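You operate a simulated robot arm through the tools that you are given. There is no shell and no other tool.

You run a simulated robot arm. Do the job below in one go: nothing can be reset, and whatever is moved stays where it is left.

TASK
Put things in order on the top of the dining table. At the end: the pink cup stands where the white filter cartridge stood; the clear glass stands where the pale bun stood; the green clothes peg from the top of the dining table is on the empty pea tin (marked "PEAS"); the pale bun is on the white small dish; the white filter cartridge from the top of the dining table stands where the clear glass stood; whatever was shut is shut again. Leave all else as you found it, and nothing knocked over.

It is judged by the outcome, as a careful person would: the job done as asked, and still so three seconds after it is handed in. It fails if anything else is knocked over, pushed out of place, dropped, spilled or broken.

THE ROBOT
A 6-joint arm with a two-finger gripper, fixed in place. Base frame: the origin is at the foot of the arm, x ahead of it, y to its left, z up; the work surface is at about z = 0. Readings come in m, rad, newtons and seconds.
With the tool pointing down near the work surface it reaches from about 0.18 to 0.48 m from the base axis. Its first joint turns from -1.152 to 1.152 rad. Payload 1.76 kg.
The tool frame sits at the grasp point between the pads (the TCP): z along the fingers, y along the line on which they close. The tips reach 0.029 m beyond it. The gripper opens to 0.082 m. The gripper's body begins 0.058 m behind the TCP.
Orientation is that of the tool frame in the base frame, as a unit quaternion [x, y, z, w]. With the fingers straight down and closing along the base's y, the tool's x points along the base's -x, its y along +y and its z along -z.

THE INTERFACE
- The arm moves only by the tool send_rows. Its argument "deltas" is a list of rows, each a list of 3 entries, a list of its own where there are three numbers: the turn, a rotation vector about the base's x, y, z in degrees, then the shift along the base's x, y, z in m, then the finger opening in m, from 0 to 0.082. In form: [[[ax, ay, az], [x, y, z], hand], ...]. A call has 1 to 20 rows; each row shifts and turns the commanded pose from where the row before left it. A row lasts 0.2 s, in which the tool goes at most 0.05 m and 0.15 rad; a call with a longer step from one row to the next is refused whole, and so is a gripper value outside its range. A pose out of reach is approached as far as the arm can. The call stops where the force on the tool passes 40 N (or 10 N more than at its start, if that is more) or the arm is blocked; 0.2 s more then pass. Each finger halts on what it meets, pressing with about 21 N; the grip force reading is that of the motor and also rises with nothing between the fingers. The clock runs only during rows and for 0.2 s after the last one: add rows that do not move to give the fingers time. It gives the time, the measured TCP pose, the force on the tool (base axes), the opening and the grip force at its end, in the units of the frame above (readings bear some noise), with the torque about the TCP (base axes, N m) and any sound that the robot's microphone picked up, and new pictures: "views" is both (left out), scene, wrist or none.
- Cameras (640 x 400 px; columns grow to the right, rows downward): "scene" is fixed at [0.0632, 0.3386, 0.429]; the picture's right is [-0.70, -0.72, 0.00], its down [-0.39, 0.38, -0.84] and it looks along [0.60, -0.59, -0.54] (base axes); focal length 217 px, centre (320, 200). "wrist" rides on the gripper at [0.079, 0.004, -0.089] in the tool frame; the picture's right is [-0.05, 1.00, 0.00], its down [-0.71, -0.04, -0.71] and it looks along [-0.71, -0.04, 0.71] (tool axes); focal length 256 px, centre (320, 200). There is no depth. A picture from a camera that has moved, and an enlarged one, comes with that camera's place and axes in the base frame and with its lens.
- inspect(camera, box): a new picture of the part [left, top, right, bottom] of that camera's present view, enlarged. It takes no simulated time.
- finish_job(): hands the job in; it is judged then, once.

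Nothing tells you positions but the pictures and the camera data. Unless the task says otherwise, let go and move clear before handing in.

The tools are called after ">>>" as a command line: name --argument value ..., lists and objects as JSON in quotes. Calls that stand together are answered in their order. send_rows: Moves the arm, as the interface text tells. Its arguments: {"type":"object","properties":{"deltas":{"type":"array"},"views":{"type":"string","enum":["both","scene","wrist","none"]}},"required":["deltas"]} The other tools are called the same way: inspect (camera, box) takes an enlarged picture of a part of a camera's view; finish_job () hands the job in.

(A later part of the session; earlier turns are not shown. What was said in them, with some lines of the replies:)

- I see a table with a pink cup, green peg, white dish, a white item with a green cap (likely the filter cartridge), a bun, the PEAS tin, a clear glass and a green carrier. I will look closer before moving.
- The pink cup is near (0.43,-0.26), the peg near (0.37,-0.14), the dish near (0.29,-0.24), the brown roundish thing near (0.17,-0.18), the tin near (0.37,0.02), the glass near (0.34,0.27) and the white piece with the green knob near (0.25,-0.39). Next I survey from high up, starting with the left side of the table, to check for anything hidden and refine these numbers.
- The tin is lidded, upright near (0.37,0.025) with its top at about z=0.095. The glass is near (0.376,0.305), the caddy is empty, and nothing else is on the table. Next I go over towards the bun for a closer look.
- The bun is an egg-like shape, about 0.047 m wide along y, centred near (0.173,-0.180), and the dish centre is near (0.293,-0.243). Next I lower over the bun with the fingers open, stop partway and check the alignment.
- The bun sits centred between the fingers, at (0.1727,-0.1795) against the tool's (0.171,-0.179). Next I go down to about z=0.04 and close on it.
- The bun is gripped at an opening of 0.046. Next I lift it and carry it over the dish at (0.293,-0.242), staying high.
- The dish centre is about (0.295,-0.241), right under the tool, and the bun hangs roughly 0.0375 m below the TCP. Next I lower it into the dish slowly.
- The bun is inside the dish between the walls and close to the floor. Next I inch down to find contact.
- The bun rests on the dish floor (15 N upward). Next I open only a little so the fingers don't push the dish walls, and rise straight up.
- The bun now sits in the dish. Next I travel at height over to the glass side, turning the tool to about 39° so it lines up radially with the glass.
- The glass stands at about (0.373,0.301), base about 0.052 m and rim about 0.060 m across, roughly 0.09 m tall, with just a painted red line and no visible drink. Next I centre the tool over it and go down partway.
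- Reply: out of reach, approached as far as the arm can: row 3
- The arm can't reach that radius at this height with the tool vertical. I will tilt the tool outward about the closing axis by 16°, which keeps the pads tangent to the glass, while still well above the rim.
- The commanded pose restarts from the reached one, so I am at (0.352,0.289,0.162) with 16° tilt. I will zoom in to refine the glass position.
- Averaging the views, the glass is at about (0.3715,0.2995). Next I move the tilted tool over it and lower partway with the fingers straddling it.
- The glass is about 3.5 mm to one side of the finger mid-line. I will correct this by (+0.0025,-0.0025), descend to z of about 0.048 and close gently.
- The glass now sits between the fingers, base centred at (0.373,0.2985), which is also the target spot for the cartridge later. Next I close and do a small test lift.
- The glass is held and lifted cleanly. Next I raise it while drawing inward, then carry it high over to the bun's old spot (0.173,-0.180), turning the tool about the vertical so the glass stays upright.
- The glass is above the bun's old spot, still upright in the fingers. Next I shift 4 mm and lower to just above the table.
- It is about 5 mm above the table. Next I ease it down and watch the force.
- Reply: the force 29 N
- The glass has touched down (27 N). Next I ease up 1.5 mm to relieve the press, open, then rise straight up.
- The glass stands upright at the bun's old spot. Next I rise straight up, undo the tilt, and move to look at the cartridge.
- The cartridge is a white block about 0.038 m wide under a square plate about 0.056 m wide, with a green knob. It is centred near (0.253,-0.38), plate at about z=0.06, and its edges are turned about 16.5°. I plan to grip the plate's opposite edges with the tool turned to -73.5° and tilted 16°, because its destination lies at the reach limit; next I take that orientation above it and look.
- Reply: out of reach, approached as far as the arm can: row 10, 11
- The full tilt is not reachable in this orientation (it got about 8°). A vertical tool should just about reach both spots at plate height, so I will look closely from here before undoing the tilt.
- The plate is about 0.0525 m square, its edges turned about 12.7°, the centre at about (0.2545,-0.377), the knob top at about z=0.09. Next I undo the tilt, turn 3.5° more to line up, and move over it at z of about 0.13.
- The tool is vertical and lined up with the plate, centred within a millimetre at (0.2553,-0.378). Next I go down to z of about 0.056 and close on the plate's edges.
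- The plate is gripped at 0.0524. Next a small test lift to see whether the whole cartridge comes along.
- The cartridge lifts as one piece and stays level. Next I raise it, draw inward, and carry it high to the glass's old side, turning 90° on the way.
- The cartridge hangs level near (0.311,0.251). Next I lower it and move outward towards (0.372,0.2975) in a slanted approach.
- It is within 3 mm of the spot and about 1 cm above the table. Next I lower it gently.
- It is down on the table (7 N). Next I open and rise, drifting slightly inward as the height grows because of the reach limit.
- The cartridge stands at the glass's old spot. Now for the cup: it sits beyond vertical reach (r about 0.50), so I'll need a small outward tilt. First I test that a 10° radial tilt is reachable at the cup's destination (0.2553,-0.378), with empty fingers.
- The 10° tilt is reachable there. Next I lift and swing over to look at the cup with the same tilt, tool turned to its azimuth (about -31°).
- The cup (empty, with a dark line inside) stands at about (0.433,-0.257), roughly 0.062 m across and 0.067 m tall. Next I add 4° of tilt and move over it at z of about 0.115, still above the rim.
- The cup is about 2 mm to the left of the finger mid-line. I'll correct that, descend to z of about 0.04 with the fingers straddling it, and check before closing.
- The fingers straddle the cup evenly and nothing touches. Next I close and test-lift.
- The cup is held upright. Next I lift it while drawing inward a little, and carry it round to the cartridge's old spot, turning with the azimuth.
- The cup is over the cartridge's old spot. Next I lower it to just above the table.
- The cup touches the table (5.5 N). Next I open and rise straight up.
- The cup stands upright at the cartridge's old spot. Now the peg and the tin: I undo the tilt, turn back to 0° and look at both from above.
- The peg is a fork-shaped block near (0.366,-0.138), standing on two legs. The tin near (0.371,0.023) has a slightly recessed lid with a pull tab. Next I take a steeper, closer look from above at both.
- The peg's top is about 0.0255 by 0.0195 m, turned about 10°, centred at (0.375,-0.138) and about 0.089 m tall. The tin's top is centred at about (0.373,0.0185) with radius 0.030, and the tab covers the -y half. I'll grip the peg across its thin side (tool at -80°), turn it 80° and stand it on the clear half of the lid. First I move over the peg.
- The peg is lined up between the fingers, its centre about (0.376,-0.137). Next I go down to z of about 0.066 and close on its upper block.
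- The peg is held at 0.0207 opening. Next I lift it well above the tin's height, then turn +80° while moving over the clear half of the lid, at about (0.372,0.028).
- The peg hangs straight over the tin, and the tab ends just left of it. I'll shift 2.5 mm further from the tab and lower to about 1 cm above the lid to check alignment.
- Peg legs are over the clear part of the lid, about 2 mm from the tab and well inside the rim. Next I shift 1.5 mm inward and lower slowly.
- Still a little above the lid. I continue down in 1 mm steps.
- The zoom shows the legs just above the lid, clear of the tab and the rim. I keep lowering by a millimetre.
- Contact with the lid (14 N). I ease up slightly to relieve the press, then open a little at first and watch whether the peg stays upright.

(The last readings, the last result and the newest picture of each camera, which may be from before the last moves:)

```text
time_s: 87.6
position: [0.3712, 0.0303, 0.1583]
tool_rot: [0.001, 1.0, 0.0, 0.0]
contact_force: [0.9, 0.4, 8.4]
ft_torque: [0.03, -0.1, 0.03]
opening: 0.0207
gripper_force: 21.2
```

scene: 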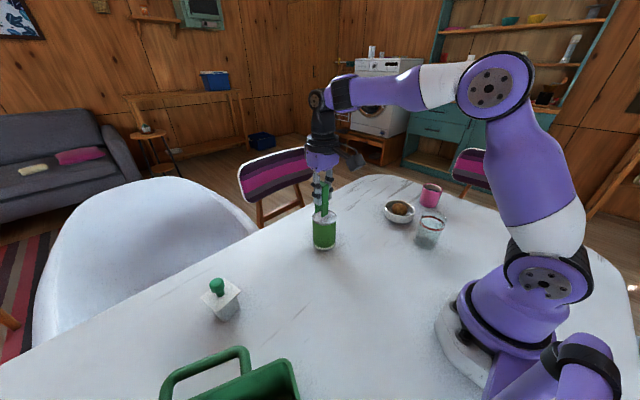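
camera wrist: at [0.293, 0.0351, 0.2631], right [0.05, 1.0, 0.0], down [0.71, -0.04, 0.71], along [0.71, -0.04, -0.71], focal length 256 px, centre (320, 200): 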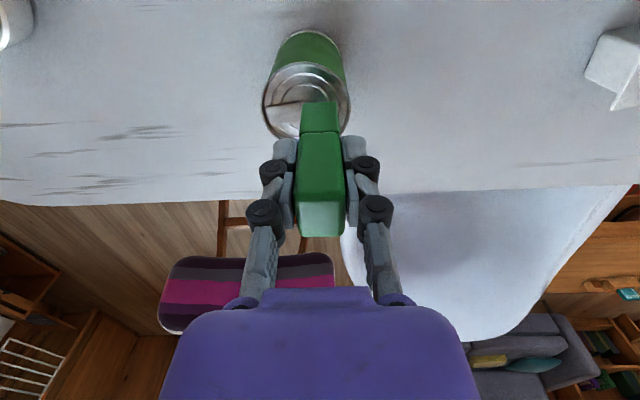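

>>> send_rows --deltas '[[[0, 0, 0], [0, 0, 0.0004], 0.018], [[0, 0, 0], [0, 0, 0], 0.021], [[0, 0, 0], [0, 0, 0], 0.024], [[0, 0, 0], [0, 0, 0], 0.026], [[0, 0, 0], [0, 0, 0], 0.028], [[0, 0, 0], [0, 0, 0], 0.028]]' --views "both"

>>> inspect --camera "scene" --box '[305, 175, 345, 225]'

>>> inspect --camera "wrist" --box '[250, 60, 390, 260]'

```text
time_s: 89.0
position: [0.3708, 0.0312, 0.1586]
tool_rot: [0.0, 1.0, 0.0, 0.001]
contact_force: [0.6, 0.0, 0.1]
ft_torque: [-0.03, -0.03, 0.01]
opening: 0.028
gripper_force: 0.1
camera wrist: at [0.2923, 0.0359, 0.249], right [0.05, 1.0, 0.0], down [0.71, -0.04, 0.71], along [0.71, -0.04, -0.71], focal length 256 px, centre (320, 200)
```

scene: 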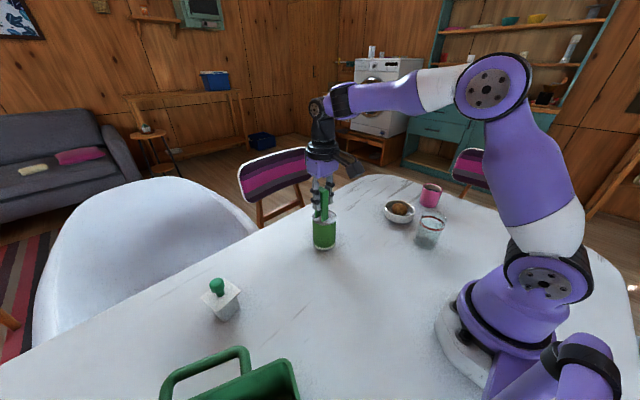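
wrist: 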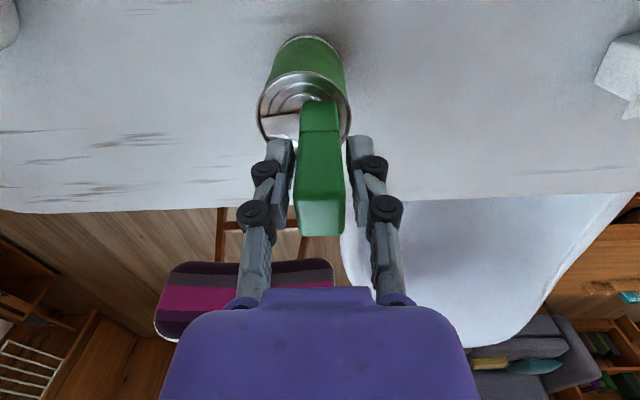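

```text
8.00 times, centred on (325, 200) of scene
camera zoom: at [0.0632, 0.3386, 0.429], right [-0.7, -0.72, 0.0], down [-0.39, 0.38, -0.84], along [0.6, -0.59, -0.54], focal length 1734 px, centre (280, 200)
```

zoom: 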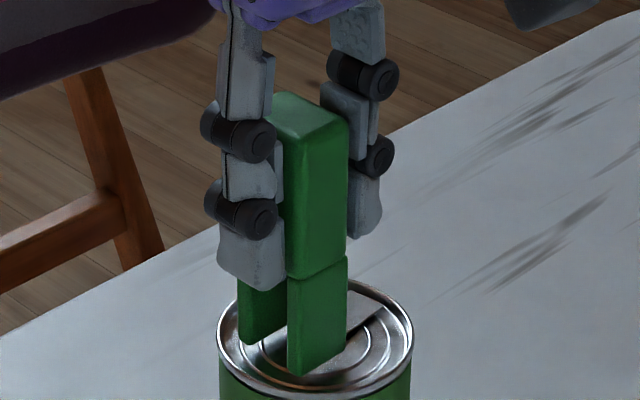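

```text
2.00 times, centred on (320, 160) of wrist
camera zoom: at [0.2923, 0.0359, 0.249], right [0.05, 1.0, 0.0], down [0.71, -0.04, 0.71], along [0.71, -0.04, -0.71], focal length 512 px, centre (320, 280)
```

zoom: 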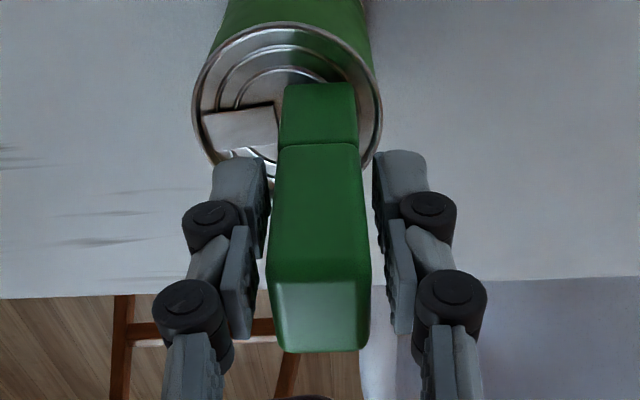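

The peg stands on its own on the lid with a small gap to both fingers. Next I open wider, wait, and look again before rising.

>>> send_rows --deltas '[[[0, 0, 0], [0, 0, 0], 0.034], [[0, 0, 0], [0, 0, 0], 0.04], [[0, 0, 0], [0, 0, 0], 0.04], [[0, 0, 0], [0, 0, 0], 0.04], [[0, 0, 0], [0, 0, 0], 0.04], [[0, 0, 0], [0, 0, 0], 0.04]]' --views "none"

>>> inspect --camera "scene" --box '[305, 175, 345, 225]'

>>> inspect --camera "wrist" --box '[250, 60, 390, 260]'

```text
time_s: 90.4
position: [0.3709, 0.0303, 0.1595]
tool_rot: [0.0, 1.0, 0.0, 0.0]
contact_force: [0.0, 0.4, 0.3]
ft_torque: [0.01, 0.01, -0.02]
opening: 0.0398
gripper_force: 0.1
```

```text
8.00 times, centred on (325, 200) of scene
camera zoom: at [0.0632, 0.3386, 0.429], right [-0.7, -0.72, 0.0], down [-0.39, 0.38, -0.84], along [0.6, -0.59, -0.54], focal length 1734 px, centre (280, 200)
```

zoom: 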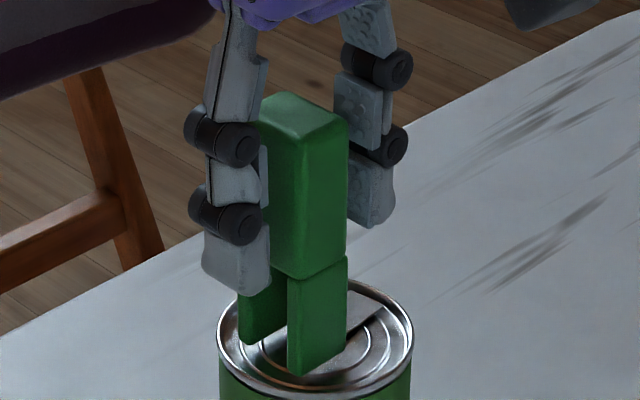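

```text
2.00 times, centred on (320, 160) of wrist
camera zoom: at [0.2923, 0.0359, 0.249], right [0.05, 1.0, 0.0], down [0.71, -0.04, 0.71], along [0.71, -0.04, -0.71], focal length 512 px, centre (320, 280)
```

zoom: 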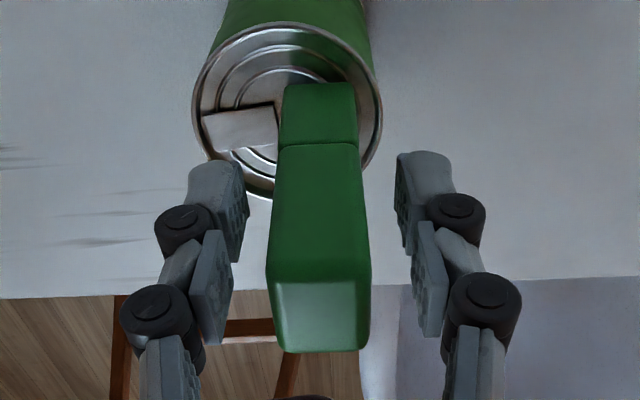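

The peg stands straight and untouched. Next I open fully, rise straight up and back away.

>>> send_rows --deltas '[[[0, 0, 0], [0, 0, 0], 0.055], [[0, 0, 0], [0, 0, 0], 0.07], [[0, 0, 0], [0, 0, 0.01], 0.07], [[0, 0, 0], [0, 0, 0.025], 0.07], [[0, 0, 0], [0, 0, 0.03], 0.07], [[0, 0, 0], [0, 0, 0.03], 0.07], [[0, 0, 0], [-0.02, 0, 0.02], 0.07], [[0, 0, 0], [-0.04, 0, 0.01], 0.07], [[0, 0, 0], [-0.04, 0, 0], 0.07], [[0, 0, 0], [-0.04, 0, 0], 0.07], [[0, 0, 0], [0, 0, 0], 0.07], [[0, 0, 0], [0, 0, 0], 0.07]]' --views "both"

>>> inspect --camera "scene" --box '[300, 160, 470, 260]'

>>> inspect --camera "scene" --box '[140, 240, 340, 400]'

```text
time_s: 93.0
position: [0.2295, 0.029, 0.2848]
tool_rot: [0.0, 1.0, -0.001, 0.0]
contact_force: [0.1, 0.0, 0.3]
ft_torque: [-0.02, 0.01, 0.02]
opening: 0.07
gripper_force: 0.0
camera wrist: at [0.152, 0.0354, 0.3748], right [0.05, 1.0, 0.0], down [0.71, -0.04, 0.71], along [0.71, -0.04, -0.71], focal length 256 px, centre (320, 200)
```

scene: 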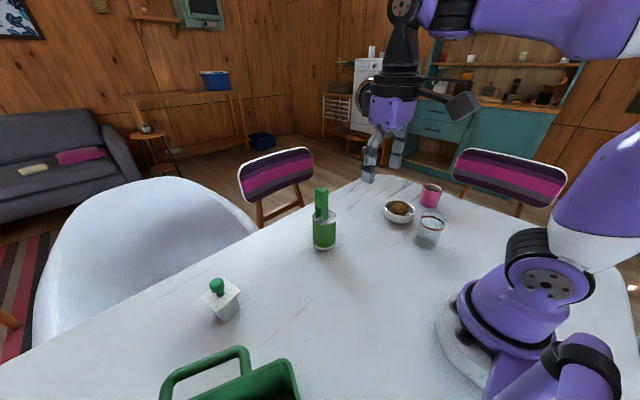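
wrist: 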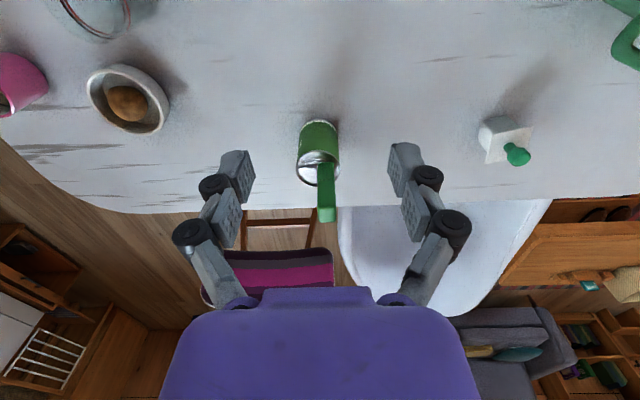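

```text
3.76 times, centred on (385, 210) of scene
camera zoom: at [0.0632, 0.3386, 0.429], right [-0.7, -0.72, 0.0], down [-0.39, 0.38, -0.84], along [0.6, -0.59, -0.54], focal length 816 px, centre (75, 162)
```

zoom: 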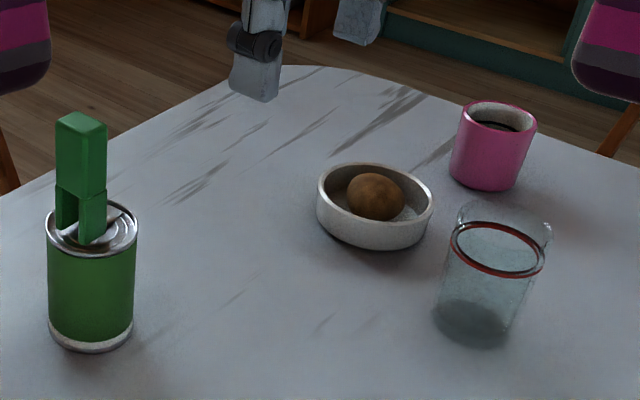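

```text
2.50 times, centred on (240, 320) of scene
camera zoom: at [0.0632, 0.3386, 0.429], right [-0.7, -0.72, 0.0], down [-0.39, 0.38, -0.84], along [0.6, -0.59, -0.54], focal length 542 px, centre (520, -100)
```

zoom: 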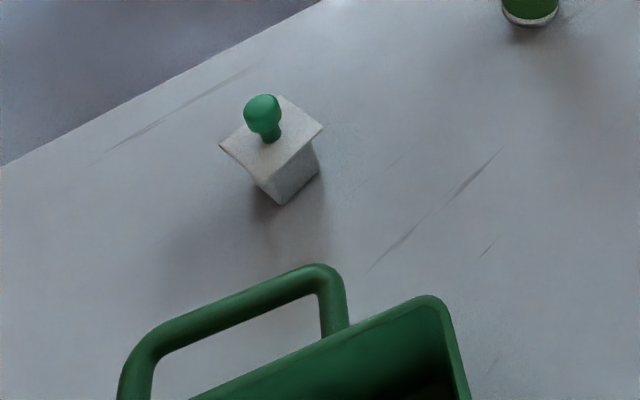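

Everything looks in place: bun in the dish, glass, cartridge and cup standing at their new spots, peg standing on the tin. I'll let a couple of seconds pass with the arm still and check the peg again before handing in.

>>> send_rows --deltas '[[[0, 0, 0], [0, 0, 0], 0.07], [[0, 0, 0], [0, 0, 0], 0.07], [[0, 0, 0], [0, 0, 0], 0.07], [[0, 0, 0], [0, 0, 0], 0.07], [[0, 0, 0], [0, 0, 0], 0.07], [[0, 0, 0], [0, 0, 0], 0.07], [[0, 0, 0], [0, 0, 0], 0.07], [[0, 0, 0], [0, 0, 0], 0.07], [[0, 0, 0], [0, 0, 0], 0.07], [[0, 0, 0], [0, 0, 0], 0.07], [[0, 0, 0], [0, 0, 0], 0.07], [[0, 0, 0], [0, 0, 0], 0.07], [[0, 0, 0], [0, 0, 0], 0.07], [[0, 0, 0], [0, 0, 0], 0.07], [[0, 0, 0], [0, 0, 0], 0.07]]' --views "scene"

>>> inspect --camera "scene" --box '[300, 175, 350, 255]'

>>> inspect --camera "wrist" --box '[240, 90, 400, 240]'

```text
time_s: 96.2
position: [0.2304, 0.0302, 0.2846]
tool_rot: [-0.001, 1.0, 0.001, 0.0]
contact_force: [0.2, 0.1, -0.1]
ft_torque: [0.02, -0.02, -0.02]
opening: 0.0699
gripper_force: 0.1
```

scene: 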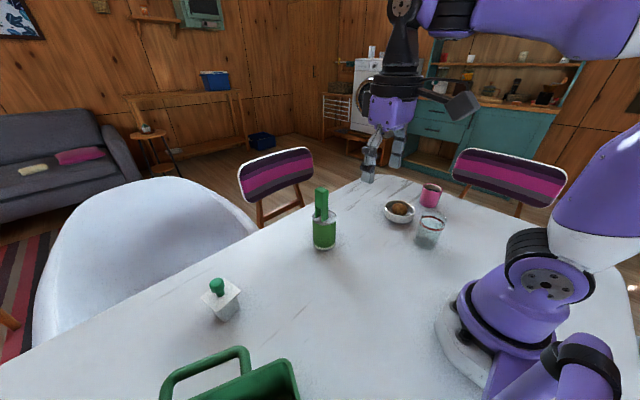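

```text
5.00 times, centred on (325, 215) of scene
camera zoom: at [0.0632, 0.3386, 0.429], right [-0.7, -0.72, 0.0], down [-0.39, 0.38, -0.84], along [0.6, -0.59, -0.54], focal length 1084 px, centre (295, 125)
```

zoom: 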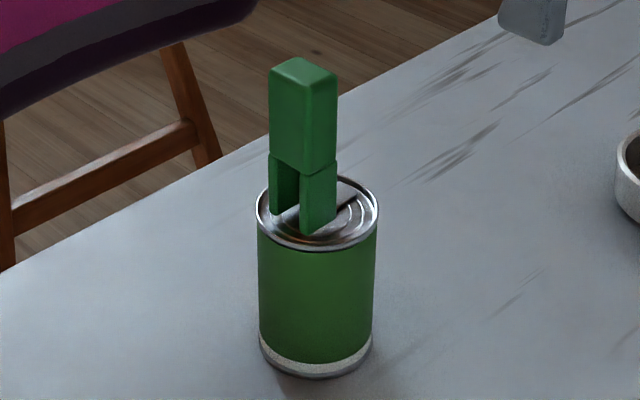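

```text
2.67 times, centred on (320, 165) of wrist
camera zoom: at [0.1522, 0.0354, 0.3749], right [0.05, 1.0, 0.0], down [0.71, -0.04, 0.71], along [0.71, -0.04, -0.71], focal length 683 px, centre (320, 293)
```

zoom: 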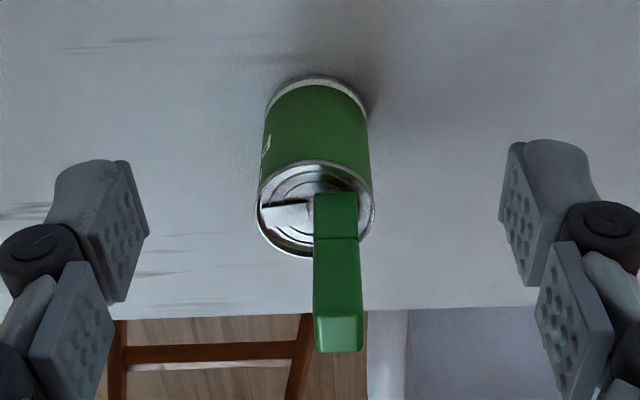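

The peg still stands steadily on the tin more than three seconds after I let go. Everything else is upright and in place, nothing was opened, and the arm is clear, so I hand the job in.

>>> finish_job

```text
The job is handed in.
```

The job is handed in: all five things are where you asked, and nothing was knocked over. The positions below are my own estimates from the cameras.

- **Pale bun:** it sits in the white small dish. I took the brown, potato-like piece to be the bun, as nothing else on the table fitted.
- **Clear glass:** it stands upright where the bun was, off by about 5 mm.
- **White filter cartridge:** it stands where the glass was, within a few millimetres.
- **Pink cup:** it stands upright where the cartridge was, within a few millimetres.
- **Green clothes peg:** it stands upright on the lid of the PEAS tin, clear of the pull tab. It was still steady more than three seconds after I let go.

I opened nothing, so nothing needed shutting again. The tin, the dish and the green caddy look unmoved. The arm has let go and is clear of everything.
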